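You operate a simulated robot arm through the tools that you are given. There is no shell and no other tool. Be economical: measure what you need, move in short steps, check, and stop when the job is done.

You run a simulated robot arm. Do the job below in one go: nothing can be reset, and whatever is moved stays where it is left.

TASK
Put things in order on the top of the wooden table. At the end: the green beaker is on the yellow carton; the blue beaker stands where the green soap bottle stood; the orange ladle stands where the green beaker stood; the green soap bottle stands where the orange ladle stood; whatever was shut is shut again. Leave all else as you found it, and nothing knocked over.
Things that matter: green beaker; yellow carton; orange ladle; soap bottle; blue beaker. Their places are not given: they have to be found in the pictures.

The check looks at the end state, three seconds after you hand in, the way a careful person would. Anything else that was tipped, shoved, dropped, spilled or broken makes it a failure.

THE ROBOT
A 7-joint arm with a two-finger parallel gripper, fixed in place. Base frame: the origin is at the foot of the arm, x ahead of it, y to its left, z up; the work surface is at about z = 0. Lengths are in m, angles in degrees, forces in N, time in s.
With the tool pointing down near the work surface it reaches from about 0.24 to 0.62 m from the base axis. Its first joint turns from -66.0 to 66.0 degrees. Payload 2.6 kg.
Tool frame: the origin (TCP) lies between the finger pads and is the grasp point; the fingertips stand 0.03 m ahead of it; z points along the fingers, y is the line along which they close. The gripper opens to 0.094 m. The fingers are 0.028 m wide and 0.01 m thick; the gripper's body (0.05 by 0.096 m) begins 0.055 m behind the TCP.
Orientation is told as [roll, pitch, yaw] about the base's x, y, z axes, in that order, counted from this pose: with the fingers straight down and closing along the base's y, the tool's x points along the base's -x, its y along +y and its z along -z.

THE INTERFACE
- The arm moves only by the tool play_rows. Its argument "deltas" is a list of rows, each a list of 2 entries, a list of its own where there are three numbers: the shift along the base's x, y, z in mm, then the turn, a rotation vector about the base's x, y, z in degrees. In form: [[[tx, ty, tz], [ax, ay, az]], ...]. A call has 1 to 8 rows; each row shifts and turns the commanded pose from where the row before left it. "gripper" is the opening, from 0 (shut) to 1 (fully open), set as the call begins (left out, the last holds). Each row takes 0.2 s and may step no farther than 0.05 m and 8.6 degrees from the row before; otherwise, or with a gripper value out of range, the whole call is refused. A pose out of reach is approached as far as the arm can. The call stops where the force on the tool passes 40 N (or 10 N more than at its start, if that is more) or the arm is blocked; 0.2 s more then pass. The fingers move at their own pace (about 0.072 m/s each) and stop on an object; they squeeze with about 40 N. The grip force told is the motor's: it shows also when the fingers shut on nothing. Time passes only in rows, and 0.2 s behind the last, so rows that do not move let the fingers close. It gives the time, the measured TCP pose, the force on the tool (base axes), the opening and the grip force at its end, in the units of the frame above (readings bear some noise).
- Cameras (640 x 400 px; columns grow to the right, rows downward): "scene" is fixed at [0.0569, 0.4707, 0.547]; the picture's right is [-0.35, -0.94, 0.00], its down [-0.67, 0.25, -0.70] and it looks along [0.65, -0.25, -0.72] (base axes); focal length 254 px, centre (320, 200). "wrist" rides on the gripper at [-0.037, 0, -0.058] in the tool frame; the picture's right is [0.00, -1.00, 0.00], its down [0.97, 0.00, -0.24] and it looks along [0.24, 0.00, 0.97] (tool axes); focal length 218 px, centre (320, 200).
- get_image(camera): a new picture of that camera. It takes no simulated time.
- probe_pixels(camera, pixels): for up to 12 pixels [column, row] of the newest picture of that camera ("zoom" is the newest enlarged one), the place [x, y, z] in the base frame of the surface seen there, good to about 0.002 m. It takes no simulated time.
- zoom(camera, box): a new picture of the part [left, top, right, bottom] of that camera's present view, enlarged. It takes no simulated time.
- sign_off(): hands the job in; it is judged then, once.

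Go step by step. Measure first, check grasps and placings, and put right what went wrong. The budget is 80 turns and 38 pictures, counting those below and the enlarged ones. Unless the task says otherwise, let go and move clear before handing in, and close with one line.

The tools are called after "Call:" by a JSON object that holds its "fn" and its "kwargs". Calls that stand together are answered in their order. play_rows: Moves the arm, as the interface text tells. Its arguments: {"type":"object","properties":{"deltas":{"type":"array","items":{"type":"array"}},"gripper":{"type":"number"}},"required":["deltas"]} The other tools are called the same way: get_image (camera) takes a picture; probe_pixels (camera, pixels) gives the place of the surface under pixels of a picture; zoom (camera, box) takes an enlarged picture of a part of a camera's view; sign_off () hands the job in.

At the start:

```text
time: 0.0
tcp_pos: [0.3041, 0.256, 0.3575]
orientation: [-0.1, 0.0, 0.0]
ft_force: [0.2, -1.0, -0.3]
opening: 0.094
grip_force: 0.0
```

scene: 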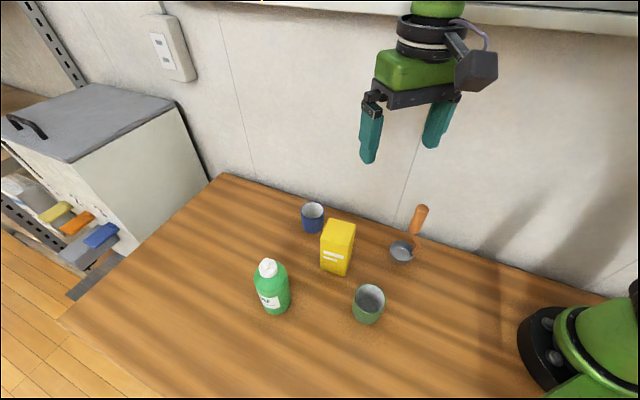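
wrist: 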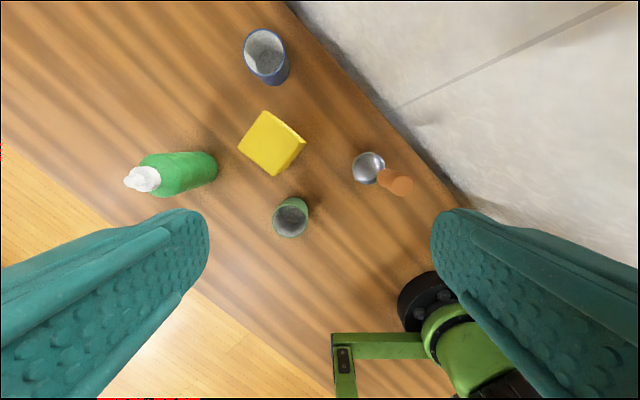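

The pictures show the bottle at about (272,287), green beaker (368,303), carton (338,247), blue beaker (312,217) and ladle (402,250)–(418,220) in the scene view. I'll enlarge this region to measure.

Call:
{"fn": "zoom", "kwargs": {"camera": "scene", "box": [230, 180, 450, 330]}}

Call:
{"fn": "zoom", "kwargs": {"camera": "wrist", "box": [110, 10, 430, 250]}}

```text
2.67 times, centred on (340, 255) of scene
```

zoom: 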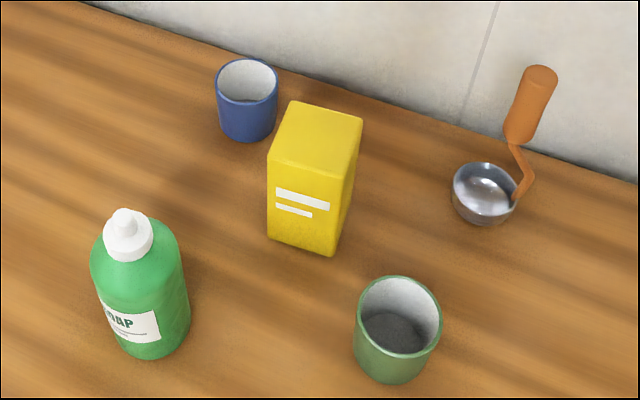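

```text
1.67 times, centred on (270, 130) of wrist
```

zoom: 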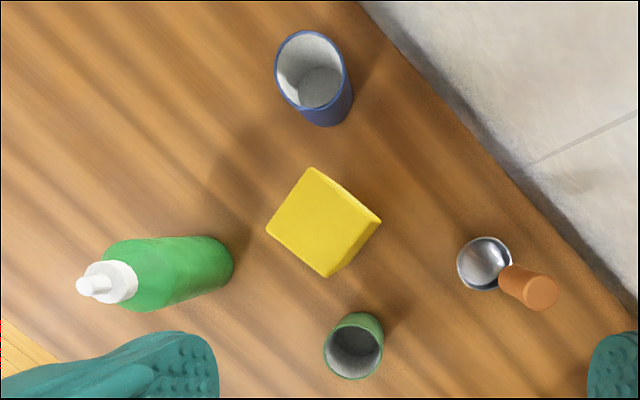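

The enlarged wrist view shows rims, carton top and ladle handle top clearly; I'll probe them there and the sides in the scene view.

Call:
{"fn": "probe_pixels", "kwargs": {"camera": "zoom", "pixels": [[278, 70], [346, 78], [308, 33], [318, 108], [312, 171], [270, 229], [329, 273], [376, 220], [327, 356], [380, 354], [354, 324], [352, 377]]}}

Call:
{"fn": "probe_pixels", "kwargs": {"camera": "wrist", "pixels": [[133, 180], [160, 177], [185, 170], [160, 192], [212, 165], [395, 185], [410, 186], [405, 194], [368, 167], [355, 160], [363, 183], [382, 160]]}}

Call:
{"fn": "probe_pixels", "kwargs": {"camera": "scene", "pixels": [[421, 208], [412, 229], [420, 235], [266, 263], [272, 312], [275, 280], [289, 290], [256, 285], [398, 259], [367, 320], [312, 229], [335, 262]]}}

```text
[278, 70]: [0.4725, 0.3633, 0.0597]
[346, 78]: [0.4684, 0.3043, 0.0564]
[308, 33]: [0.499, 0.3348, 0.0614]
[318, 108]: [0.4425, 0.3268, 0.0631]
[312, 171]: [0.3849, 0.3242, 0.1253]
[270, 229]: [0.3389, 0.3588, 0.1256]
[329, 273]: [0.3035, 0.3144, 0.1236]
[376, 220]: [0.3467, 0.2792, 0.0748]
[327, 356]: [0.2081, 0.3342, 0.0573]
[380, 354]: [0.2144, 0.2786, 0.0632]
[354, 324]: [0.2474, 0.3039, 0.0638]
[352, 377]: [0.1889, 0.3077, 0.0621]
```

```text
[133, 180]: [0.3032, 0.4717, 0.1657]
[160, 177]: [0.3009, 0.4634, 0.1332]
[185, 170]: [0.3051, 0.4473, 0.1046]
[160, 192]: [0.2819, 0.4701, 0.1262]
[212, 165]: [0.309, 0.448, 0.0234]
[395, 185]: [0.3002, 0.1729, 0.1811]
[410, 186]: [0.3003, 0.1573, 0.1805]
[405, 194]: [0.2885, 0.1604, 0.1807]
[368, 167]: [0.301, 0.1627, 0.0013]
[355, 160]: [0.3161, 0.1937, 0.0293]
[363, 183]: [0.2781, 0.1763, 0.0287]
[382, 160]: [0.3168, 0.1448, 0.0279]
```

```text
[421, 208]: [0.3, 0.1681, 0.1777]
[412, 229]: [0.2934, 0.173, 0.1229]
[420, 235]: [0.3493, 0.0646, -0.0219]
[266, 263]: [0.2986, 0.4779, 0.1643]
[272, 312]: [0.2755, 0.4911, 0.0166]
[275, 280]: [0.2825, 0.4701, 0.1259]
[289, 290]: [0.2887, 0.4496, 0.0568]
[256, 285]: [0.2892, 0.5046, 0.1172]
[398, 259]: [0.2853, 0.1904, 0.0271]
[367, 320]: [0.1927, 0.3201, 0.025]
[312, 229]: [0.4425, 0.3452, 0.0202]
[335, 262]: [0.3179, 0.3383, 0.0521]
```

The probes give green beaker centre ≈(0.217,0.306), blue ≈(0.471,0.334), carton top centre ≈(0.344,0.319) at z 0.125, ladle ≈(0.300,0.167), bottle cap ≈(0.302,0.475). I need the bottle's profile and the ladle/wall geometry before moving.

Call:
{"fn": "zoom", "kwargs": {"camera": "scene", "box": [232, 250, 312, 320]}}

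Call:
{"fn": "probe_pixels", "kwargs": {"camera": "scene", "pixels": [[440, 180], [340, 160], [560, 230], [270, 150], [400, 120], [460, 250], [420, 280], [310, 206], [325, 216], [302, 216], [414, 215], [426, 215]]}}

```text
5.71 times, centred on (272, 285) of scene
```

zoom: 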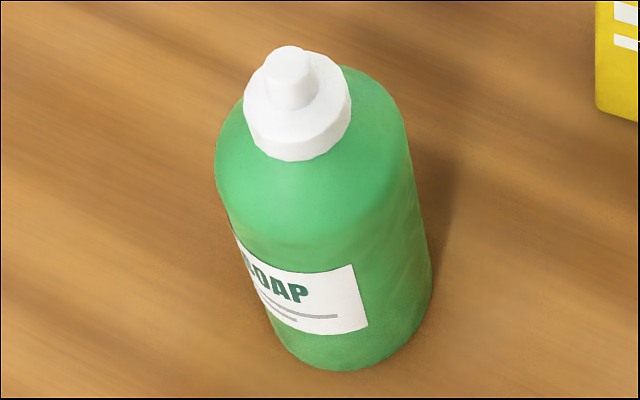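

```text
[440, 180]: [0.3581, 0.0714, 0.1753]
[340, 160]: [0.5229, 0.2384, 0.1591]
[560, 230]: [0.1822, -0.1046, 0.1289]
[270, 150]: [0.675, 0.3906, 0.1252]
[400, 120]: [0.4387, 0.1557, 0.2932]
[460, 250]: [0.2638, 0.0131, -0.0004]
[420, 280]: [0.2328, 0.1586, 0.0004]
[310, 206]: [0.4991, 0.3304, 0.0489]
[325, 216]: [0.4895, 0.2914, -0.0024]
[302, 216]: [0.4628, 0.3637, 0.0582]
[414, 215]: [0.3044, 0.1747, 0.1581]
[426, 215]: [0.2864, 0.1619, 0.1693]
```

Call:
{"fn": "probe_pixels", "kwargs": {"camera": "zoom", "pixels": [[288, 50], [288, 65], [255, 100], [340, 95], [290, 160], [225, 180], [400, 160], [340, 215], [300, 230], [250, 240], [420, 280], [340, 360]]}}

```text
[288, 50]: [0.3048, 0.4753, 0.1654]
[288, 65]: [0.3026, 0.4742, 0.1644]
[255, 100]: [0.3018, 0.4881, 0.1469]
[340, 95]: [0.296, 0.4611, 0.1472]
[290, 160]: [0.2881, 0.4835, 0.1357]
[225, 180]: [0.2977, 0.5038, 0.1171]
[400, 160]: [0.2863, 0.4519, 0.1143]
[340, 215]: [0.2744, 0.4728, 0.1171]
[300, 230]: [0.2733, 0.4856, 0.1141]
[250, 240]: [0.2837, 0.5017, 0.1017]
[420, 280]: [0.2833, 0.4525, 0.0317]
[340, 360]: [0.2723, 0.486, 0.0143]
```

Bottle is round, r≈0.03, shoulder at z≈0.115, nub top 0.165; the wall (x−y≈0.285) is ~0.1 m from ladle and blue beaker, so there's room. First the green beaker: move above it.

Call:
{"fn": "play_rows", "kwargs": {"deltas": [[[-43, 25, 0], [0, 0, 0]], [[-44, 25, 0], [0, 0, 0]], [[0, 0, -50], [0, 0, 0]], [[0, 0, -50], [0, 0, 0]], [[0, 0, -50], [0, 0, 0]], [[0, 0, -50], [0, 0, 0]], [[0, 0, 0], [0, 0, 0]]], "gripper": 1}}

Call:
{"fn": "get_image", "kwargs": {"camera": "wrist"}}

```text
refused: row 2 steps farther than a row can; nothing moved
```

```text
32 pictures are left
```

wrist: 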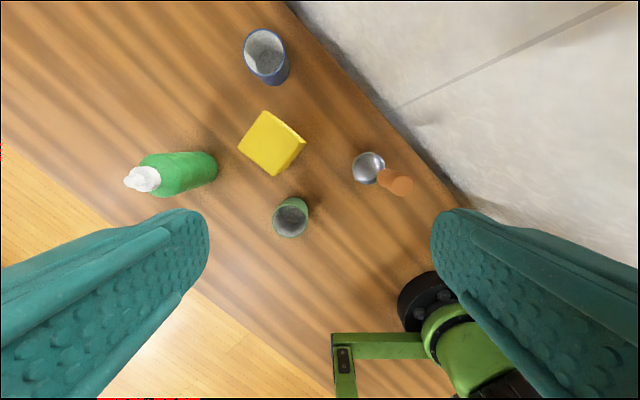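

Row 2 was just over 50 mm so nothing moved; same move with smaller steps.

Call:
{"fn": "play_rows", "kwargs": {"deltas": [[[-29, 17, 0], [0, 0, 0]], [[-29, 17, 0], [0, 0, 0]], [[-29, 16, 0], [0, 0, 0]], [[0, 0, -49], [0, 0, 0]], [[0, 0, -49], [0, 0, 0]], [[0, 0, -49], [0, 0, 0]], [[0, 0, -49], [0, 0, 0]], [[0, 0, 0], [0, 0, 0]]], "gripper": 1}}

Call:
{"fn": "get_image", "kwargs": {"camera": "wrist"}}

```text
time: 1.8
tcp_pos: [0.2184, 0.3045, 0.1629]
orientation: [0.0, -0.1, 0.0]
ft_force: [0.2, 0.1, 0.2]
opening: 0.0938
grip_force: 0.1
```

```text
31 pictures are left
```

wrist: 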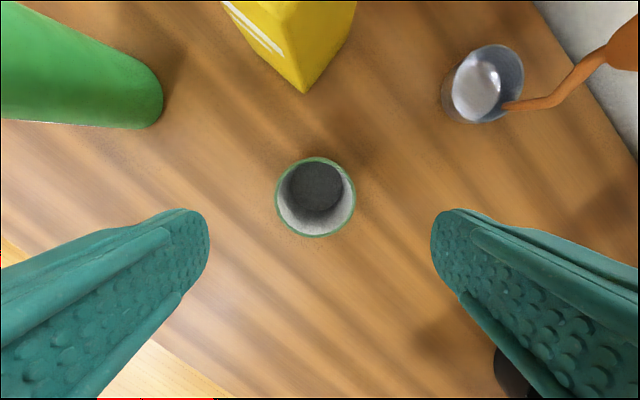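

Beaker rim is centred near (315,197). Probing the rim plus the ladle's bowl and handle here.

Call:
{"fn": "probe_pixels", "kwargs": {"camera": "wrist", "pixels": [[276, 197], [354, 197], [315, 159], [315, 236], [310, 185], [446, 92], [522, 70], [490, 46], [475, 122], [478, 90], [512, 104], [590, 60]]}}

```text
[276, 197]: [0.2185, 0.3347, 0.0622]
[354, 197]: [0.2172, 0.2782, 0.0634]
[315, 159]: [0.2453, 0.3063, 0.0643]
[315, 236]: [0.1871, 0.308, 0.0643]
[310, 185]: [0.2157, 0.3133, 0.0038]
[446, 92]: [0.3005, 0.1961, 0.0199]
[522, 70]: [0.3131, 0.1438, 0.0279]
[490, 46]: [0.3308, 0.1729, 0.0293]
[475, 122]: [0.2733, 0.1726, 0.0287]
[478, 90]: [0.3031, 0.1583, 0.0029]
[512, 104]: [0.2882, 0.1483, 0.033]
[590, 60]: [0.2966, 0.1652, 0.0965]
```

Beaker centre is (0.2165,0.307), rim z 0.063, empty. Descend to z≈0.048 and close.

Call:
{"fn": "play_rows", "kwargs": {"deltas": [[[-2, 2, -38], [0, 0, 0]], [[0, 0, -38], [0, 0, 0]], [[0, 0, -38], [0, 0, 0]], [[0, 0, 0], [0, 0, 0]]]}}

Call:
{"fn": "play_rows", "kwargs": {"deltas": [[[0, 0, 0], [0, 0, 0]], [[0, 0, 0], [0, 0, 0]], [[0, 0, 0], [0, 0, 0]], [[0, 0, 0], [0, 0, 0]]], "gripper": 0}}

```text
time: 2.8
tcp_pos: [0.2174, 0.3064, 0.0468]
orientation: [0.1, 0.0, 0.1]
ft_force: [-0.1, 0.7, -0.3]
opening: 0.094
grip_force: 0.1
```

```text
time: 3.8
tcp_pos: [0.2169, 0.3051, 0.0477]
orientation: [0.0, 0.0, 0.0]
ft_force: [0.3, 0.0, 0.1]
opening: 0.061
grip_force: 39.2
```

Gripped at 61 mm opening with 39 N. Lift and carry above the carton.

Call:
{"fn": "play_rows", "kwargs": {"deltas": [[[0, 0, 40], [0, 0, 0]], [[0, 0, 45], [0, 0, 0]], [[0, 0, 45], [0, 0, 0]], [[0, 0, 30], [0, 0, 0]], [[42, 4, 0], [0, 0, 0]], [[43, 5, 0], [0, 0, 0]], [[42, 5, 0], [0, 0, 0]], [[0, 0, 0], [0, 0, 0]]]}}

Call:
{"fn": "get_image", "kwargs": {"camera": "scene"}}

Call:
{"fn": "get_image", "kwargs": {"camera": "wrist"}}

```text
time: 5.6
tcp_pos: [0.3424, 0.3208, 0.207]
orientation: [0.0, 0.2, 0.1]
ft_force: [-0.3, 0.5, -0.7]
opening: 0.0607
grip_force: 40.2
```

```text
30 pictures are left
```

scene: 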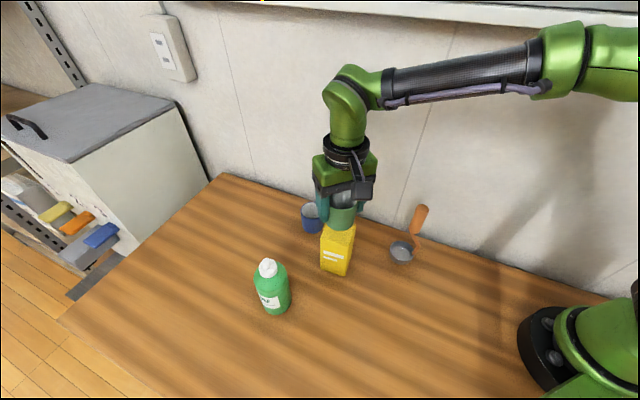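

```text
29 pictures are left
```

wrist: 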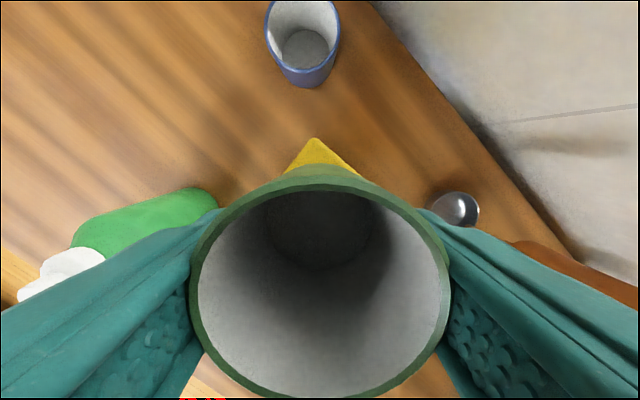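

Beaker hangs upright over the carton, bottom ≈0.16 vs top 0.125. Lower until it just touches.

Call:
{"fn": "play_rows", "kwargs": {"deltas": [[[1, -1, -15], [0, 0, 0]], [[0, 0, -13], [0, 0, 0]], [[0, 0, -3], [0, 0, 0]], [[0, 0, 0], [0, 0, 0]]]}}

Call:
{"fn": "get_image", "kwargs": {"camera": "scene"}}

Call:
{"fn": "zoom", "kwargs": {"camera": "scene", "box": [290, 180, 400, 280]}}

```text
time: 6.6
tcp_pos: [0.3428, 0.3199, 0.1778]
orientation: [0.0, 0.0, 0.0]
ft_force: [0.2, -0.9, 0.2]
opening: 0.0605
grip_force: 40.5
```

```text
28 pictures are left
```

scene: 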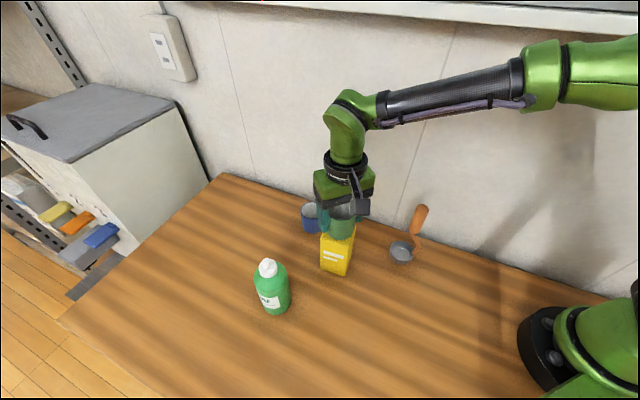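

```text
4.00 times, centred on (345, 230) of scene
```

zoom: 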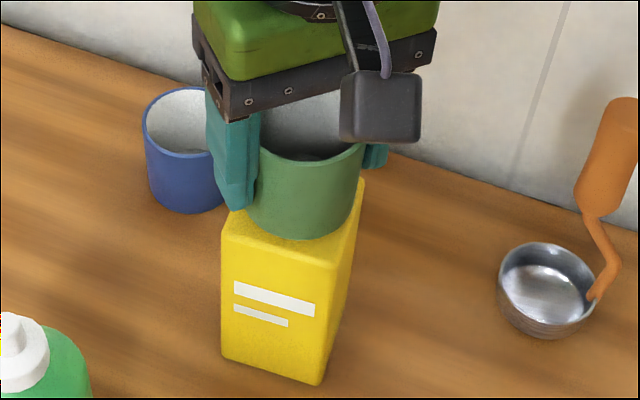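

TCP 0.178, no contact force yet; touch expected at ~0.173. Lower in 1–2 mm steps.

Call:
{"fn": "play_rows", "kwargs": {"deltas": [[[0, 0, -2], [0, 0, 0]], [[0, 0, 0], [0, 0, 0]]]}}

Call:
{"fn": "play_rows", "kwargs": {"deltas": [[[0, 0, -1.5], [0, 0, 0]], [[0, 0, 0], [0, 0, 0]]]}}

```text
time: 7.2
tcp_pos: [0.3427, 0.3204, 0.1754]
orientation: [0.0, 0.0, 0.1]
ft_force: [0.4, -0.3, -0.4]
opening: 0.0603
grip_force: 40.2
```

```text
time: 7.8
tcp_pos: [0.3428, 0.32, 0.1731]
orientation: [0.1, -0.1, 0.0]
ft_force: [0.6, 0.6, -0.6]
opening: 0.0603
grip_force: 40.3
```

Call:
{"fn": "play_rows", "kwargs": {"deltas": [[[0, 0, -1], [0, 0, 0]], [[0, 0, 0], [0, 0, 0]]]}}

```text
time: 8.4
tcp_pos: [0.3434, 0.3208, 0.173]
orientation: [0.0, -0.1, 0.0]
ft_force: [-0.9, -0.5, 0.3]
opening: 0.0604
grip_force: 39.8
```

Still no clear contact force; one more millimetre.

Call:
{"fn": "play_rows", "kwargs": {"deltas": [[[0, 0, -1], [0, 0, 0]], [[0, 0, 0], [0, 0, 0]]]}}

```text
time: 9.0
tcp_pos: [0.3435, 0.3222, 0.1726]
orientation: [0.0, 0.1, 0.0]
ft_force: [0.2, -0.4, 1.9]
opening: 0.0604
grip_force: 40.0
```

A 1.9 N upward force shows the beaker is resting on the carton. Open and rise straight up.

Call:
{"fn": "play_rows", "kwargs": {"deltas": [[[0, 0, 0], [0, 0, 0]], [[0, 0, 0], [0, 0, 0]], [[0, 0, 0], [0, 0, 0]], [[0, 0, 20], [0, 0, 0]], [[0, 0, 45], [0, 0, 0]], [[0, 0, 45], [0, 0, 0]], [[0, 0, 45], [0, 0, 0]], [[0, 0, 0], [0, 0, 0]]], "gripper": 1}}

Call:
{"fn": "get_image", "kwargs": {"camera": "wrist"}}

Call:
{"fn": "zoom", "kwargs": {"camera": "scene", "box": [230, 180, 450, 330]}}

```text
time: 10.8
tcp_pos: [0.3455, 0.3215, 0.3275]
orientation: [0.0, 0.0, 0.0]
ft_force: [0.6, -0.8, -0.7]
opening: 0.094
grip_force: 0.0
```

```text
26 pictures are left
```

wrist: 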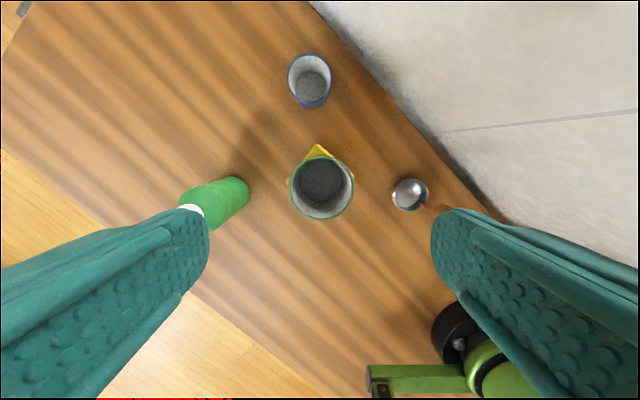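

```text
2.67 times, centred on (340, 255) of scene
```

zoom: 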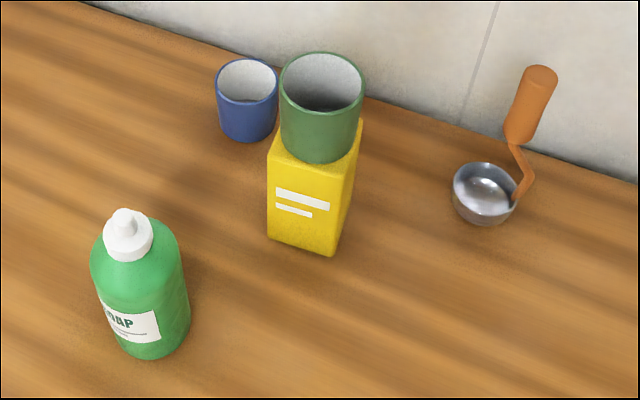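

The beaker sits well on the carton. Next the ladle: move above its handle (≈0.299,0.166), tips clear of the 0.181 top, and look.

Call:
{"fn": "play_rows", "kwargs": {"deltas": [[[-11.5, -39, 0], [0, 0, 0]], [[-11.5, -39, 0], [0, 0, 0]], [[-11.5, -39, 0], [0, 0, 0]], [[-12, -38.5, 0], [0, 0, 0]], [[0, 0, -30], [0, 0, 0]], [[0, 0, -30], [0, 0, 0]], [[0, 0, 0], [0, 0, 0]]]}}

Call:
{"fn": "get_image", "kwargs": {"camera": "wrist"}}

Call:
{"fn": "get_image", "kwargs": {"camera": "scene"}}

```text
time: 12.4
tcp_pos: [0.2959, 0.1642, 0.2654]
orientation: [0.0, 0.0, 0.0]
ft_force: [0.1, 0.3, 1.0]
opening: 0.0938
grip_force: 0.1
```

```text
24 pictures are left
```

wrist: 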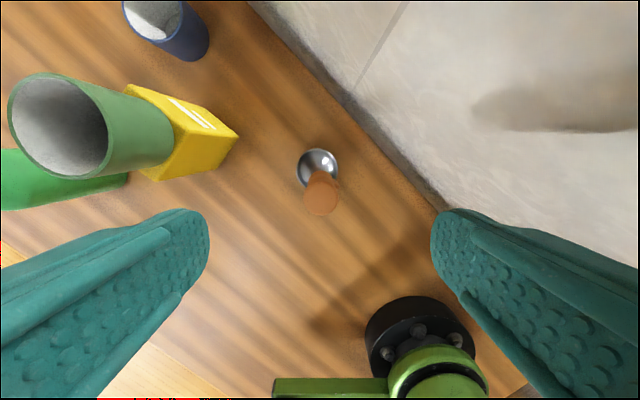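

```text
23 pictures are left
```

scene: 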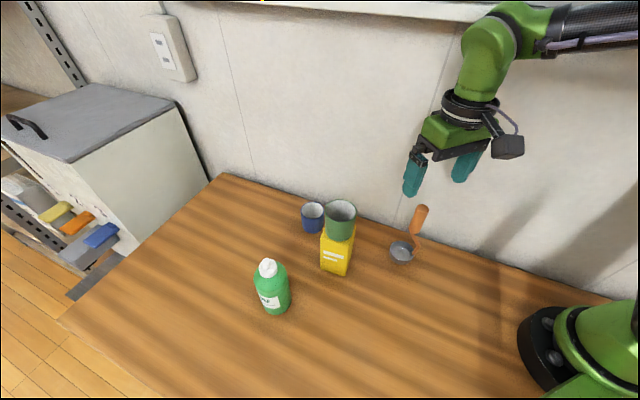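

Call:
{"fn": "probe_pixels", "kwargs": {"camera": "wrist", "pixels": [[307, 197], [336, 197], [321, 186], [321, 211], [321, 198], [299, 168], [337, 166], [317, 150], [323, 176], [15, 150], [59, 76], [60, 177]]}}

```text
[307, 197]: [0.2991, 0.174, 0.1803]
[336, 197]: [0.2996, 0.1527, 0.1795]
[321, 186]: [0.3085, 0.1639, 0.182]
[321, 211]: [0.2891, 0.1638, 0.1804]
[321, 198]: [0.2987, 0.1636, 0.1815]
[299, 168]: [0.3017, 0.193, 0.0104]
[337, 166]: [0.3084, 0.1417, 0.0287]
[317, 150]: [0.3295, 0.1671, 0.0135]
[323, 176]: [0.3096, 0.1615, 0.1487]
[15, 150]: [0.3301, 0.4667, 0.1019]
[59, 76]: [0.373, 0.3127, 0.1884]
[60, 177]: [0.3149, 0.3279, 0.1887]
```

Handle centre is (0.299,0.164), radius ~0.011; bowl centre ≈(0.302,0.168). Descend to z≈0.146 and close.

Call:
{"fn": "play_rows", "kwargs": {"deltas": [[[3, 0, -40], [0, 0, 0]], [[0, 0, -40], [0, 0, 0]], [[0, 0, -39], [0, 0, 0]], [[0, 0, 0], [0, 0, 0]]]}}

Call:
{"fn": "play_rows", "kwargs": {"deltas": [[[0, 0, 0], [0, 0, 0]], [[0, 0, 0], [0, 0, 0]], [[0, 0, 0], [0, 0, 0]], [[0, 0, 0], [0, 0, 0]]], "gripper": 0}}

```text
time: 13.4
tcp_pos: [0.2992, 0.164, 0.1477]
orientation: [0.0, 0.0, 0.1]
ft_force: [-0.2, 0.0, -0.2]
opening: 0.0939
grip_force: 0.0
```

```text
time: 14.4
tcp_pos: [0.2986, 0.163, 0.1472]
orientation: [0.0, -0.1, 0.0]
ft_force: [-0.2, -0.2, -0.8]
opening: 0.0229
grip_force: 39.7
```

Handle gripped (22.9 mm, 40 N). Lift 40 mm, carry by −x then +y to the old green beaker place.

Call:
{"fn": "play_rows", "kwargs": {"deltas": [[[0, 0, 40], [0, 0, 0]], [[-42, 0, 0], [0, 0, 0]], [[-42, 5, 0], [0, 0, 0]], [[0, 45, 0], [0, 0, 0]], [[0, 45, 0], [0, 0, 0]], [[0, 45, 0], [0, 0, 0]], [[0, 0, 0], [0, 0, 0]]]}}

Call:
{"fn": "get_image", "kwargs": {"camera": "wrist"}}

Call:
{"fn": "zoom", "kwargs": {"camera": "scene", "box": [290, 180, 450, 340]}}

```text
time: 16.0
tcp_pos: [0.2153, 0.3052, 0.1858]
orientation: [-0.1, 0.0, 0.0]
ft_force: [0.6, 0.5, -0.5]
opening: 0.0232
grip_force: 40.4
```

```text
22 pictures are left
```

wrist: 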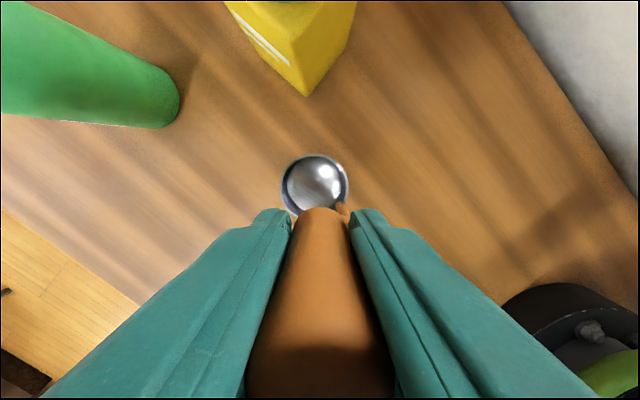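

```text
2.50 times, centred on (370, 260) of scene
```

zoom: 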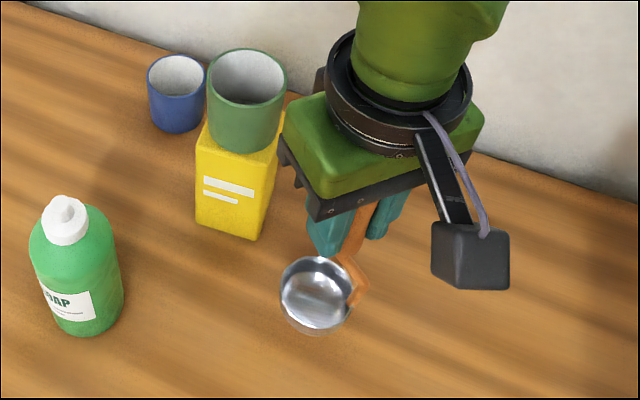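

Ladle hangs upright; checking where the bowl is before lowering (rim at (281,184)–(349,184)).

Call:
{"fn": "probe_pixels", "kwargs": {"camera": "wrist", "pixels": [[283, 184], [347, 184], [315, 156], [315, 180]]}}

Call:
{"fn": "play_rows", "kwargs": {"deltas": [[[0, 0, -20], [0, 0, 0]], [[0, 0, -14], [0, 0, 0]], [[0, 0, 0], [0, 0, 0]]]}}

```text
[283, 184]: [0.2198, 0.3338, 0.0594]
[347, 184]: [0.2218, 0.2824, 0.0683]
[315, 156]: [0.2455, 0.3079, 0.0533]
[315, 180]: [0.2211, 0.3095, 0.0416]
```

```text
time: 16.8
tcp_pos: [0.2159, 0.3063, 0.152]
orientation: [-0.1, 0.0, 0.0]
ft_force: [-0.2, 0.1, -1.8]
opening: 0.0232
grip_force: 40.1
```

Bowl centre ≈(0.218,0.308), on target within 2 mm. Touch expected at TCP z≈0.147; step down gently.

Call:
{"fn": "play_rows", "kwargs": {"deltas": [[[-1, -1, -3], [0, 0, 0]], [[0, 0, 0], [0, 0, 0]]]}}

Call:
{"fn": "play_rows", "kwargs": {"deltas": [[[0, 0, -1.5], [0, 0, 0]], [[0, 0, 0], [0, 0, 0]]]}}

Call:
{"fn": "play_rows", "kwargs": {"deltas": [[[0, 0, -1], [0, 0, 0]], [[0, 0, 0], [0, 0, 0]]]}}

```text
time: 17.4
tcp_pos: [0.2141, 0.3051, 0.1487]
orientation: [0.0, 0.1, 0.0]
ft_force: [0.8, 0.1, -0.6]
opening: 0.0226
grip_force: 40.5
```

```text
time: 18.0
tcp_pos: [0.2143, 0.3028, 0.1483]
orientation: [0.0, 0.1, 0.0]
ft_force: [-0.3, -0.7, -2.3]
opening: 0.023
grip_force: 40.1
```

```text
time: 18.6
tcp_pos: [0.2153, 0.3038, 0.1479]
orientation: [0.0, 0.1, 0.0]
ft_force: [-0.3, -1.6, 4.9]
opening: 0.0233
grip_force: 40.2
```

4.9 N upward: the bowl is on the table. Open, then rise straight up.

Call:
{"fn": "play_rows", "kwargs": {"deltas": [[[0, 0, 0], [0, 0, 0]], [[0, 0, 0], [0, 0, 0]], [[0, 0, 0], [0, 0, 0]], [[0, 0, 0], [0, 0, 0]], [[0, 0, 25], [0, 0, 0]], [[0, 0, 45], [0, 0, 0]], [[0, 0, 45], [0, 0, 0]], [[0, 0, 0], [0, 0, 0]]], "gripper": 1}}

Call:
{"fn": "get_image", "kwargs": {"camera": "wrist"}}

Call:
{"fn": "get_image", "kwargs": {"camera": "scene"}}

```text
time: 20.4
tcp_pos: [0.2148, 0.3013, 0.2611]
orientation: [-0.1, 0.0, 0.0]
ft_force: [-0.1, 0.6, 0.2]
opening: 0.0942
grip_force: 0.0
```

```text
20 pictures are left
```

wrist: 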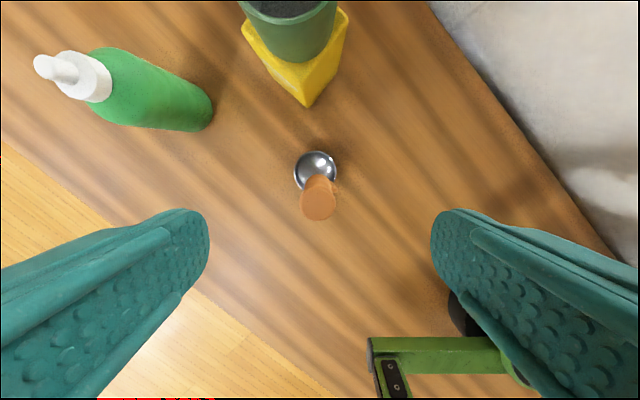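

```text
19 pictures are left
```

scene: 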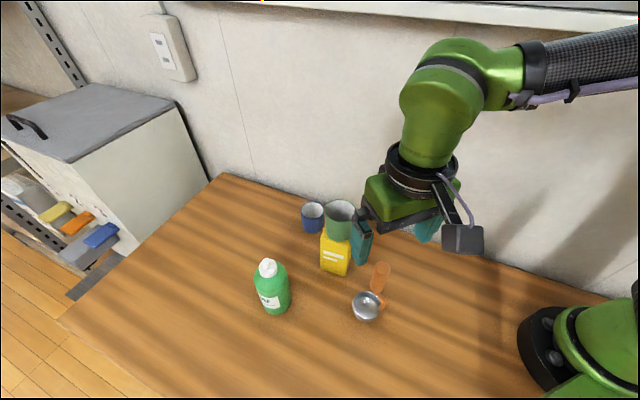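

Ladle stands upright at the right place. Now move above the bottle (0.302,0.476).

Call:
{"fn": "play_rows", "kwargs": {"deltas": [[[17, 35, 5], [0, 0, 0]], [[18, 35, 0], [0, 0, 0]], [[17, 35, 0], [0, 0, 0]], [[18, 35, 0], [0, 0, 0]], [[17, 34, 0], [0, 0, 0]], [[0, 0, 0], [0, 0, 0]]]}}

Call:
{"fn": "get_image", "kwargs": {"camera": "wrist"}}

```text
time: 21.8
tcp_pos: [0.3014, 0.4786, 0.2659]
orientation: [0.0, 0.0, 0.1]
ft_force: [0.6, 0.6, -0.1]
opening: 0.0938
grip_force: 0.0
```

```text
18 pictures are left
```

wrist: 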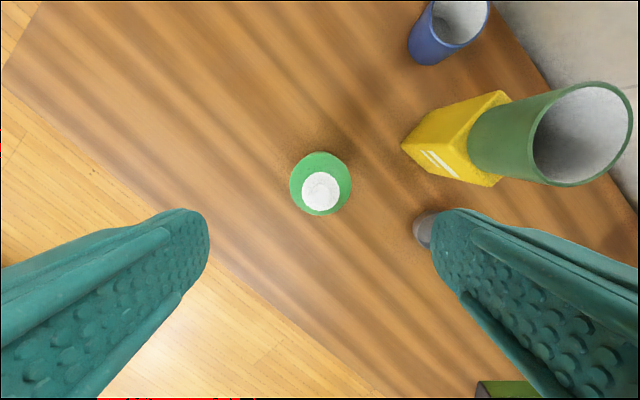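

Call:
{"fn": "probe_pixels", "kwargs": {"camera": "wrist", "pixels": [[303, 190], [338, 190], [320, 173], [320, 207], [321, 190], [292, 184], [350, 184], [320, 154], [320, 213]]}}

```text
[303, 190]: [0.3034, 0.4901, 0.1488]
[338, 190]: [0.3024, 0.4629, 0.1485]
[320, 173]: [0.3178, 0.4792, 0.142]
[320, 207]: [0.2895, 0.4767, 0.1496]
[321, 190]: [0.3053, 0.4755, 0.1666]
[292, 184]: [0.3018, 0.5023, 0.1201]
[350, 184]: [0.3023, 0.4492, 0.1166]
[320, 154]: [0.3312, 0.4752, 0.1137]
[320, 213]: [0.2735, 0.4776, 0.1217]
```

Bottle centre (0.303,0.476), nub top 0.167. Descend to TCP z≈0.119 so the fingers hold the upper body while the palm clears the nub, then close.

Call:
{"fn": "play_rows", "kwargs": {"deltas": [[[1.5, -2.5, -48], [0, 0, 0]], [[0, 0, -49], [0, 0, 0]], [[0, 0, -35], [0, 0, 0]], [[0, 0, -14], [0, 0, 0]], [[0, 0, 0], [0, 0, 0]]]}}

Call:
{"fn": "play_rows", "kwargs": {"deltas": [[[0, 0, 0], [0, 0, 0]], [[0, 0, 0], [0, 0, 0]], [[0, 0, 0], [0, 0, 0]], [[0, 0, 0], [0, 0, 0]]], "gripper": 0}}

```text
time: 23.0
tcp_pos: [0.3047, 0.4732, 0.1201]
orientation: [0.0, 0.1, 0.0]
ft_force: [-0.8, -0.3, 0.3]
opening: 0.0941
grip_force: 0.0
```

```text
time: 24.0
tcp_pos: [0.3039, 0.4753, 0.1209]
orientation: [0.0, 0.0, 0.1]
ft_force: [-0.7, 2.3, 1.4]
opening: 0.0601
grip_force: 40.1
```

Gripped at 60 mm with 40 N, as expected for the body. Lift in steps and check.

Call:
{"fn": "play_rows", "kwargs": {"deltas": [[[0, 0, 20], [0, 0, 0]], [[0, 0, 40], [0, 0, 0]], [[0, 0, 45], [0, 0, 0]], [[0, 0, 45], [0, 0, 0]], [[0, 0, 45], [0, 0, 0]], [[0, 0, 35], [0, 0, 0]], [[0, 0, 0], [0, 0, 0]]]}}

Call:
{"fn": "get_image", "kwargs": {"camera": "scene"}}

```text
time: 25.6
tcp_pos: [0.2878, 0.4611, 0.3181]
orientation: [0.0, 0.1, 0.0]
ft_force: [-0.1, -0.2, -3.0]
opening: 0.06
grip_force: 40.0
out of reach, approached as far as the arm can: row 5, 6
```

```text
17 pictures are left
```

scene: 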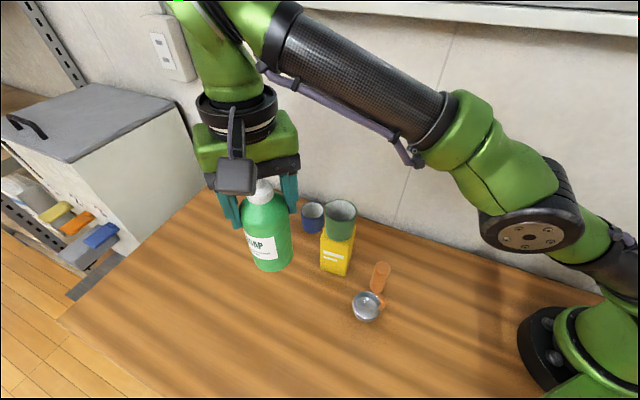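

Out of reach slightly at the top (0.288,0.461,0.318); bottle is held upright. Move inward toward the base, which restores reach, and read the pose.

Call:
{"fn": "play_rows", "kwargs": {"deltas": [[[-15, -40, 0], [0, 0, 0]], [[-15, -40, 0], [0, 0, 0]], [[0, 0, 0], [0, 0, 0]]]}}

```text
time: 26.4
tcp_pos: [0.2578, 0.3818, 0.3182]
orientation: [0.0, 0.0, -0.1]
ft_force: [1.9, 0.3, -2.9]
opening: 0.0601
grip_force: 40.1
```

Clipped pose now reads (0.258,0.382,0.318). Raise 30 mm and carry over to the ladle's old place (0.301,0.167).

Call:
{"fn": "play_rows", "kwargs": {"deltas": [[[0, 0, 30], [0, 0, 0]], [[8, -43, 0], [0, 0, 0]], [[9, -43, 0], [0, 0, 0]], [[9, -43, 0], [0, 0, 0]], [[9, -43, 0], [0, 0, 0]], [[8, -43, 0], [0, 0, 0]], [[0, 0, 0], [0, 0, 0]]]}}

```text
time: 28.0
tcp_pos: [0.3022, 0.1687, 0.3506]
orientation: [0.0, 0.0, 0.0]
ft_force: [0.8, -0.4, -2.0]
opening: 0.0601
grip_force: 40.1
```

At (0.302,0.169,0.351). Lower 215 mm, with touch expected at z≈0.1205.

Call:
{"fn": "play_rows", "kwargs": {"deltas": [[[-0.5, -1, -45], [0, 0, 0]], [[0, 0, -45], [0, 0, 0]], [[0, 0, -45], [0, 0, 0]], [[0, 0, -40], [0, 0, 0]], [[0, 0, -25], [0, 0, 0]], [[0, 0, -15], [0, 0, 0]], [[0, 0, 0], [0, 0, 0]]]}}

Call:
{"fn": "zoom", "kwargs": {"camera": "scene", "box": [290, 160, 490, 320]}}

```text
time: 29.6
tcp_pos: [0.3018, 0.166, 0.1354]
orientation: [0.0, 0.0, -0.1]
ft_force: [-0.1, -0.1, -2.9]
opening: 0.0602
grip_force: 39.2
```

```text
2.50 times, centred on (390, 240) of scene
```

zoom: 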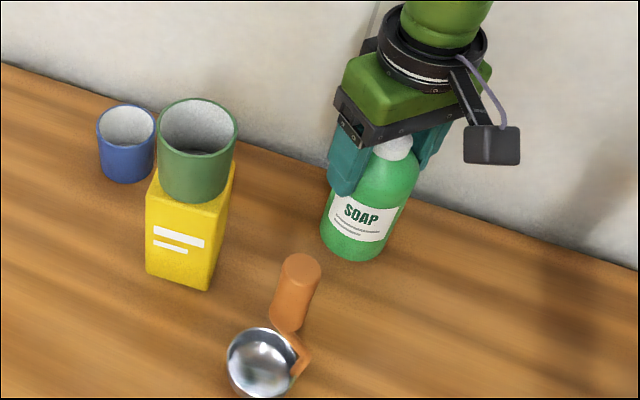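

Bottle is upright and close to the table (TCP 0.135). Approach to 0.123, then fine steps.

Call:
{"fn": "play_rows", "kwargs": {"deltas": [[[0, 0, -11], [0, 0, 0]], [[0, 0, -2], [0, 0, 0]], [[0, 0, 0], [0, 0, 0]]]}}

Call:
{"fn": "play_rows", "kwargs": {"deltas": [[[0, 0, -1.5], [0, 0, 0]], [[0, 0, 0], [0, 0, 0]]]}}

Call:
{"fn": "play_rows", "kwargs": {"deltas": [[[0, 0, -1], [0, 0, 0]], [[0, 0, 0], [0, 0, 0]]]}}

```text
time: 30.4
tcp_pos: [0.3028, 0.1668, 0.1216]
orientation: [0.0, 0.0, 0.0]
ft_force: [0.2, -0.3, -2.5]
opening: 0.0602
grip_force: 40.3
```

```text
time: 31.0
tcp_pos: [0.303, 0.1663, 0.1205]
orientation: [0.0, 0.0, 0.0]
ft_force: [-9.2, -4.6, 24.6]
opening: 0.0601
grip_force: 40.2
```

```text
time: 31.6
tcp_pos: [0.3037, 0.1669, 0.1201]
orientation: [0.1, -0.2, 0.0]
ft_force: [-7.2, -5.6, 36.4]
opening: 0.0602
grip_force: 40.2
```

36 N upward: firmly on the table, slightly over-pressed. Back off 2 mm to unload, then open and rise.

Call:
{"fn": "play_rows", "kwargs": {"deltas": [[[0, 0, 2], [0, 0, 0]], [[0, 0, 0], [0, 0, 0]]]}}

Call:
{"fn": "play_rows", "kwargs": {"deltas": [[[0, 0, 0], [0, 0, 0]], [[0, 0, 0], [0, 0, 0]], [[0, 0, 0], [0, 0, 0]], [[0, 0, 25], [0, 0, 0]], [[0, 0, 45], [0, 0, 0]], [[0, 0, 45], [0, 0, 0]], [[0, 0, 30], [0, 0, 0]], [[0, 0, 0], [0, 0, 0]]], "gripper": 1}}

Call:
{"fn": "get_image", "kwargs": {"camera": "wrist"}}

```text
time: 32.2
tcp_pos: [0.3027, 0.1667, 0.1204]
orientation: [0.1, 0.0, 0.0]
ft_force: [2.9, 0.4, 5.6]
opening: 0.0601
grip_force: 40.3
```

```text
time: 34.0
tcp_pos: [0.3023, 0.1662, 0.2651]
orientation: [0.0, 0.0, 0.0]
ft_force: [-0.7, 1.2, -0.5]
opening: 0.0941
grip_force: 0.1
```

```text
15 pictures are left
```

wrist: 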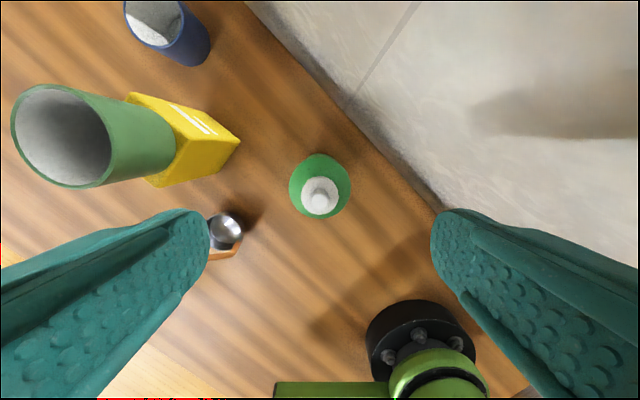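

Bottle stands at the ladle's old place. Now travel along the wall to above the blue beaker (0.471,0.334), tips above 0.19.

Call:
{"fn": "play_rows", "kwargs": {"deltas": [[[28, 28, 0], [0, 0, 0]], [[28, 28, 0], [0, 0, 0]], [[28, 28, 0], [0, 0, 0]], [[28, 28, -15], [0, 0, 0]], [[28, 28, -15], [0, 0, 0]], [[29, 28, -15], [0, 0, 0]], [[0, 0, 0], [0, 0, 0]]]}}

Call:
{"fn": "get_image", "kwargs": {"camera": "wrist"}}

Call:
{"fn": "get_image", "kwargs": {"camera": "scene"}}

```text
time: 35.6
tcp_pos: [0.4731, 0.3337, 0.2193]
orientation: [-0.1, 0.1, -0.1]
ft_force: [0.6, 0.2, -0.2]
opening: 0.094
grip_force: 0.1
```

```text
14 pictures are left
```

wrist: 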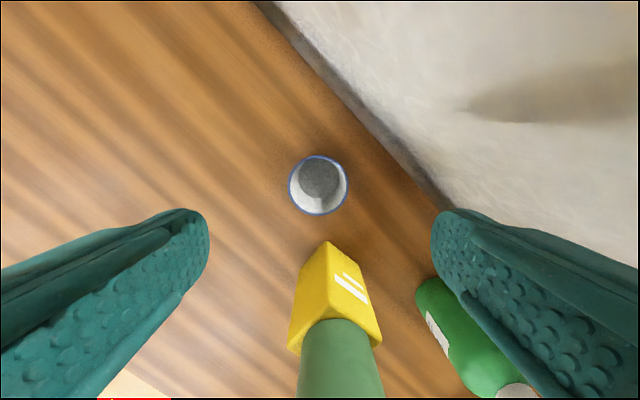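

```text
13 pictures are left
```

scene: 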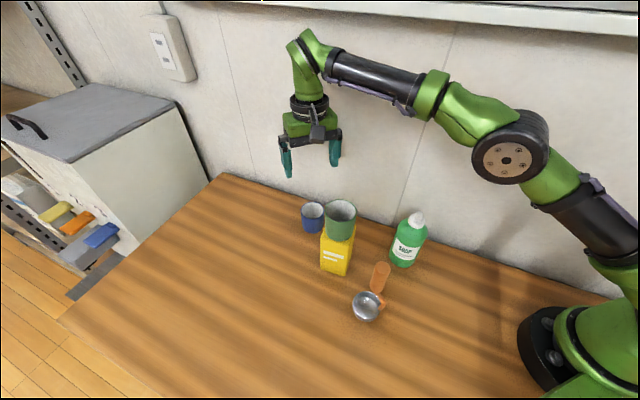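

Blue rim is centred near (319,185); probe it and check the descent has room.

Call:
{"fn": "probe_pixels", "kwargs": {"camera": "wrist", "pixels": [[289, 185], [348, 185], [319, 156], [319, 213], [319, 175], [327, 243]]}}

```text
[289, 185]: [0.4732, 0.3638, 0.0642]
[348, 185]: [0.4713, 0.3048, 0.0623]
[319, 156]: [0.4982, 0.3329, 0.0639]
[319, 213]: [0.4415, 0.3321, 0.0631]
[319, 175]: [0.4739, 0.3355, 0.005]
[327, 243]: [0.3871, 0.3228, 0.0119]
```

Centre (0.4705,0.334), rim z 0.063, empty. Descend to z≈0.048 and close.

Call:
{"fn": "play_rows", "kwargs": {"deltas": [[[-2.5, 0.5, -45], [0, 0, 0]], [[0, 0, -45], [0, 0, 0]], [[0, 0, -45], [0, 0, 0]], [[0, 0, -36], [0, 0, 0]], [[0, 0, 0], [0, 0, 0]]]}}

Call:
{"fn": "play_rows", "kwargs": {"deltas": [[[0, 0, 0], [0, 0, 0]], [[0, 0, 0], [0, 0, 0]], [[0, 0, 0], [0, 0, 0]], [[0, 0, 0], [0, 0, 0]]], "gripper": 0}}

```text
time: 36.8
tcp_pos: [0.4691, 0.3366, 0.0455]
orientation: [0.1, -0.1, 0.0]
ft_force: [0.2, 0.7, 0.6]
opening: 0.0939
grip_force: 0.1
```

```text
time: 37.8
tcp_pos: [0.4706, 0.3364, 0.0462]
orientation: [-0.1, -0.1, 0.0]
ft_force: [-0.1, 0.4, -0.9]
opening: 0.0598
grip_force: 39.6
```

Gripped (60 mm, 40 N). At the drop place the forearm will pass over the ladle, so I measure the forearm's height in this equivalent low pose first.

Call:
{"fn": "get_image", "kwargs": {"camera": "scene"}}

```text
12 pictures are left
```

scene: 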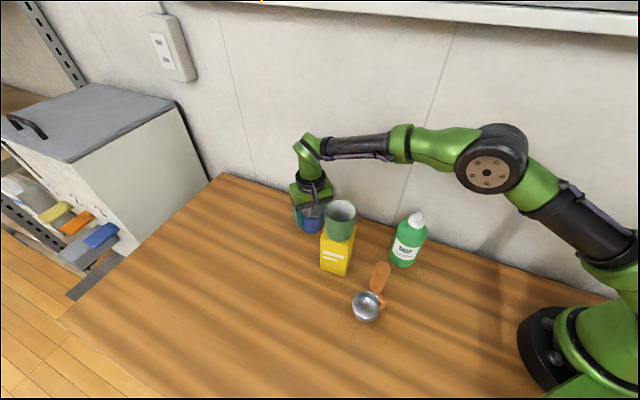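

Call:
{"fn": "probe_pixels", "kwargs": {"camera": "scene", "pixels": [[318, 150], [345, 157], [375, 158], [400, 160], [430, 162], [455, 172], [490, 180], [310, 185]]}}

```text
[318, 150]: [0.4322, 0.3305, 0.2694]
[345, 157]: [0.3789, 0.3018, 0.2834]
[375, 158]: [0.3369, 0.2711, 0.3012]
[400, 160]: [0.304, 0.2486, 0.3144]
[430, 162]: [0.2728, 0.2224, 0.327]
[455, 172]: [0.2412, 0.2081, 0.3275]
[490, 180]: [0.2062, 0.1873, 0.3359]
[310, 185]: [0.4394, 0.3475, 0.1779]
```

Forearm stays at z≈0.3 around the ladle's radius, well clear of 0.181. Lift the blue beaker and carry it to (0.303,0.476).

Call:
{"fn": "play_rows", "kwargs": {"deltas": [[[0, 0, 45], [0, 0, 0]], [[0, 0, 45], [0, 0, 0]], [[0, 0, 45], [0, 0, 0]], [[0, 0, 35], [0, 0, 0]], [[-33, 28, 0], [0, 0, 0]], [[-34, 28, 0], [0, 0, 0]], [[-33, 28, 0], [0, 0, 0]], [[-34, 28, 0], [0, 0, 0]]]}}

Call:
{"fn": "play_rows", "kwargs": {"deltas": [[[-33, 28, 0], [0, 0, 0]], [[0, 0, 0], [0, 0, 0]]]}}

Call:
{"fn": "get_image", "kwargs": {"camera": "scene"}}

```text
time: 39.6
tcp_pos: [0.3363, 0.448, 0.2179]
orientation: [0.0, 0.0, -0.1]
ft_force: [-0.5, 0.4, 0.3]
opening: 0.0596
grip_force: 40.1
```

```text
time: 40.2
tcp_pos: [0.3048, 0.4773, 0.2186]
orientation: [0.0, 0.0, 0.0]
ft_force: [-0.5, 0.3, -0.4]
opening: 0.0597
grip_force: 40.0
```

```text
11 pictures are left
```

scene: 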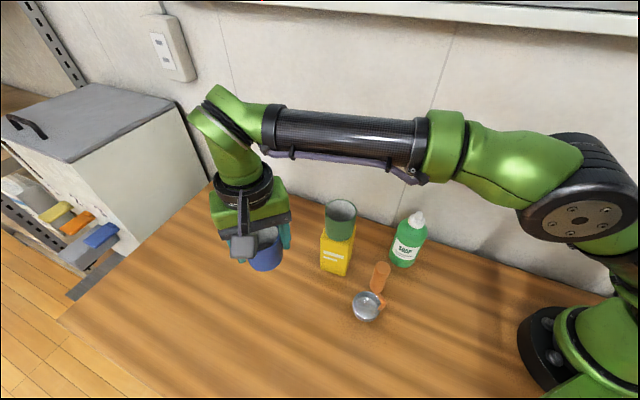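

At (0.305,0.477,0.219) with the beaker upright. Lower to just above touch (z≈0.047).

Call:
{"fn": "play_rows", "kwargs": {"deltas": [[[-1, -1, -45], [0, 0, 0]], [[0, 0, -45], [0, 0, 0]], [[0, 0, -45], [0, 0, 0]], [[0, 0, -25], [0, 0, 0]], [[0, 0, -8], [0, 0, 0]], [[0, 0, 0], [0, 0, 0]]]}}

Call:
{"fn": "play_rows", "kwargs": {"deltas": [[[0, 0, -1.5], [0, 0, 0]], [[0, 0, 0], [0, 0, 0]]]}}

```text
time: 41.6
tcp_pos: [0.3005, 0.474, 0.0494]
orientation: [0.0, 0.0, 0.0]
ft_force: [0.1, 0.6, -0.2]
opening: 0.0599
grip_force: 40.5
```

```text
time: 42.2
tcp_pos: [0.2996, 0.4743, 0.049]
orientation: [0.1, 0.0, -0.1]
ft_force: [0.0, 0.1, 0.2]
opening: 0.0598
grip_force: 40.1
```

Not touching yet; x is about 2 mm short, so nudge +2 mm while stepping down.

Call:
{"fn": "play_rows", "kwargs": {"deltas": [[[2, 1, -0.5], [0, 0, 0]], [[0, 0, -0.5], [0, 0, 0]], [[0, 0, 0], [0, 0, 0]]]}}

Call:
{"fn": "play_rows", "kwargs": {"deltas": [[[0, 0, -0.7], [0, 0, 0]], [[0, 0, 0], [0, 0, 0]]]}}

```text
time: 43.0
tcp_pos: [0.302, 0.4752, 0.0485]
orientation: [0.0, 0.0, 0.0]
ft_force: [-0.6, 0.0, 0.3]
opening: 0.0599
grip_force: 40.2
```

```text
time: 43.6
tcp_pos: [0.3025, 0.4763, 0.0471]
orientation: [0.0, -0.1, 0.1]
ft_force: [-0.5, 0.7, 0.1]
opening: 0.0598
grip_force: 40.4
```

Call:
{"fn": "play_rows", "kwargs": {"deltas": [[[0, 0, -0.7], [0, 0, 0]], [[0, 0, 0], [0, 0, 0]]]}}

Call:
{"fn": "play_rows", "kwargs": {"deltas": [[[0, 0, -0.7], [0, 0, 0]], [[0, 0, 0], [0, 0, 0]]]}}

```text
time: 44.2
tcp_pos: [0.3035, 0.4759, 0.0477]
orientation: [0.0, -0.1, 0.0]
ft_force: [-0.8, -0.4, -0.1]
opening: 0.0599
grip_force: 40.1
```

```text
time: 44.8
tcp_pos: [0.3024, 0.4754, 0.0459]
orientation: [0.1, 0.0, 0.1]
ft_force: [-0.4, 0.1, -0.4]
opening: 0.0598
grip_force: 40.2
```

Call:
{"fn": "play_rows", "kwargs": {"deltas": [[[0, 0, -0.7], [0, 0, 0]], [[0, 0, 0], [0, 0, 0]]]}}

Call:
{"fn": "play_rows", "kwargs": {"deltas": [[[0, 0, 0], [0, 0, 0]]]}}

```text
time: 45.4
tcp_pos: [0.3033, 0.4754, 0.0454]
orientation: [0.1, -0.1, -0.1]
ft_force: [-1.8, -1.3, 7.4]
opening: 0.0597
grip_force: 40.1
```

```text
time: 45.8
tcp_pos: [0.3034, 0.4759, 0.0461]
orientation: [0.1, 0.0, 0.0]
ft_force: [-1.1, -0.9, 9.1]
opening: 0.0599
grip_force: 39.9
```

About 8 N upward: the beaker is on the table. Open and rise.

Call:
{"fn": "play_rows", "kwargs": {"deltas": [[[0, 0, 0.5], [0, 0, 0]], [[0, 0, 0], [0, 0, 0]], [[0, 0, 0], [0, 0, 0]], [[0, 0, 0], [0, 0, 0]], [[0, 0, 30], [0, 0, 0]], [[0, 0, 45], [0, 0, 0]], [[0, 0, 45], [0, 0, 0]], [[0, 0, 45], [0, 0, 0]]], "gripper": 1}}

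Call:
{"fn": "play_rows", "kwargs": {"deltas": [[[0, 0, 45], [0, 0, 0]], [[0, 0, 0], [0, 0, 0]]]}}

Call:
{"fn": "get_image", "kwargs": {"camera": "scene"}}

Call:
{"fn": "get_image", "kwargs": {"camera": "wrist"}}

```text
time: 47.6
tcp_pos: [0.3041, 0.4795, 0.2091]
orientation: [-0.1, 0.0, -0.1]
ft_force: [0.4, -0.2, 0.4]
opening: 0.0941
grip_force: 0.1
```

```text
time: 48.2
tcp_pos: [0.3045, 0.4763, 0.2554]
orientation: [0.0, 0.0, 0.0]
ft_force: [-0.6, -0.3, 0.3]
opening: 0.094
grip_force: 0.0
```

```text
10 pictures are left
```

scene: 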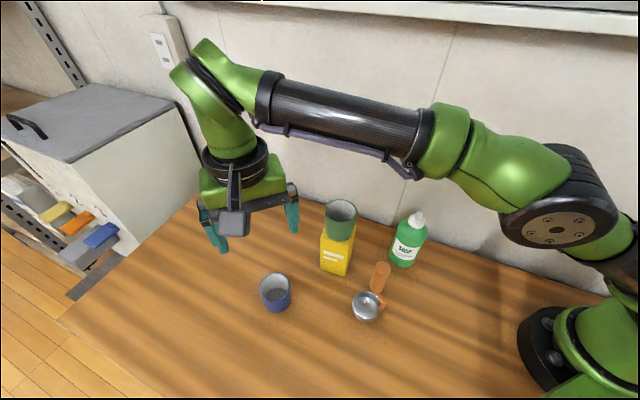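

```text
9 pictures are left
```

wrist: 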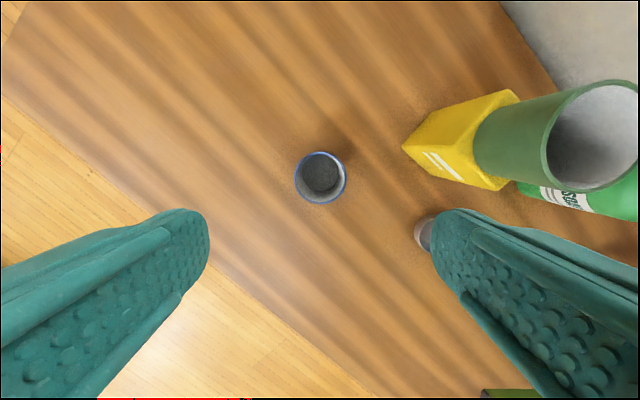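

All four things are upright in their places, nothing else moved, and the arm is clear with the gripper open. I'm handing in.

Call:
{"fn": "sign_off", "kwargs": {}}

```text
The job is handed in.
```

The job is handed in. The green beaker is on the yellow carton, the orange ladle is where the green beaker stood, the soap bottle is where the ladle stood, and the blue beaker is where the soap bottle stood. The last pictures show everything upright. I opened nothing, so nothing needed shutting.
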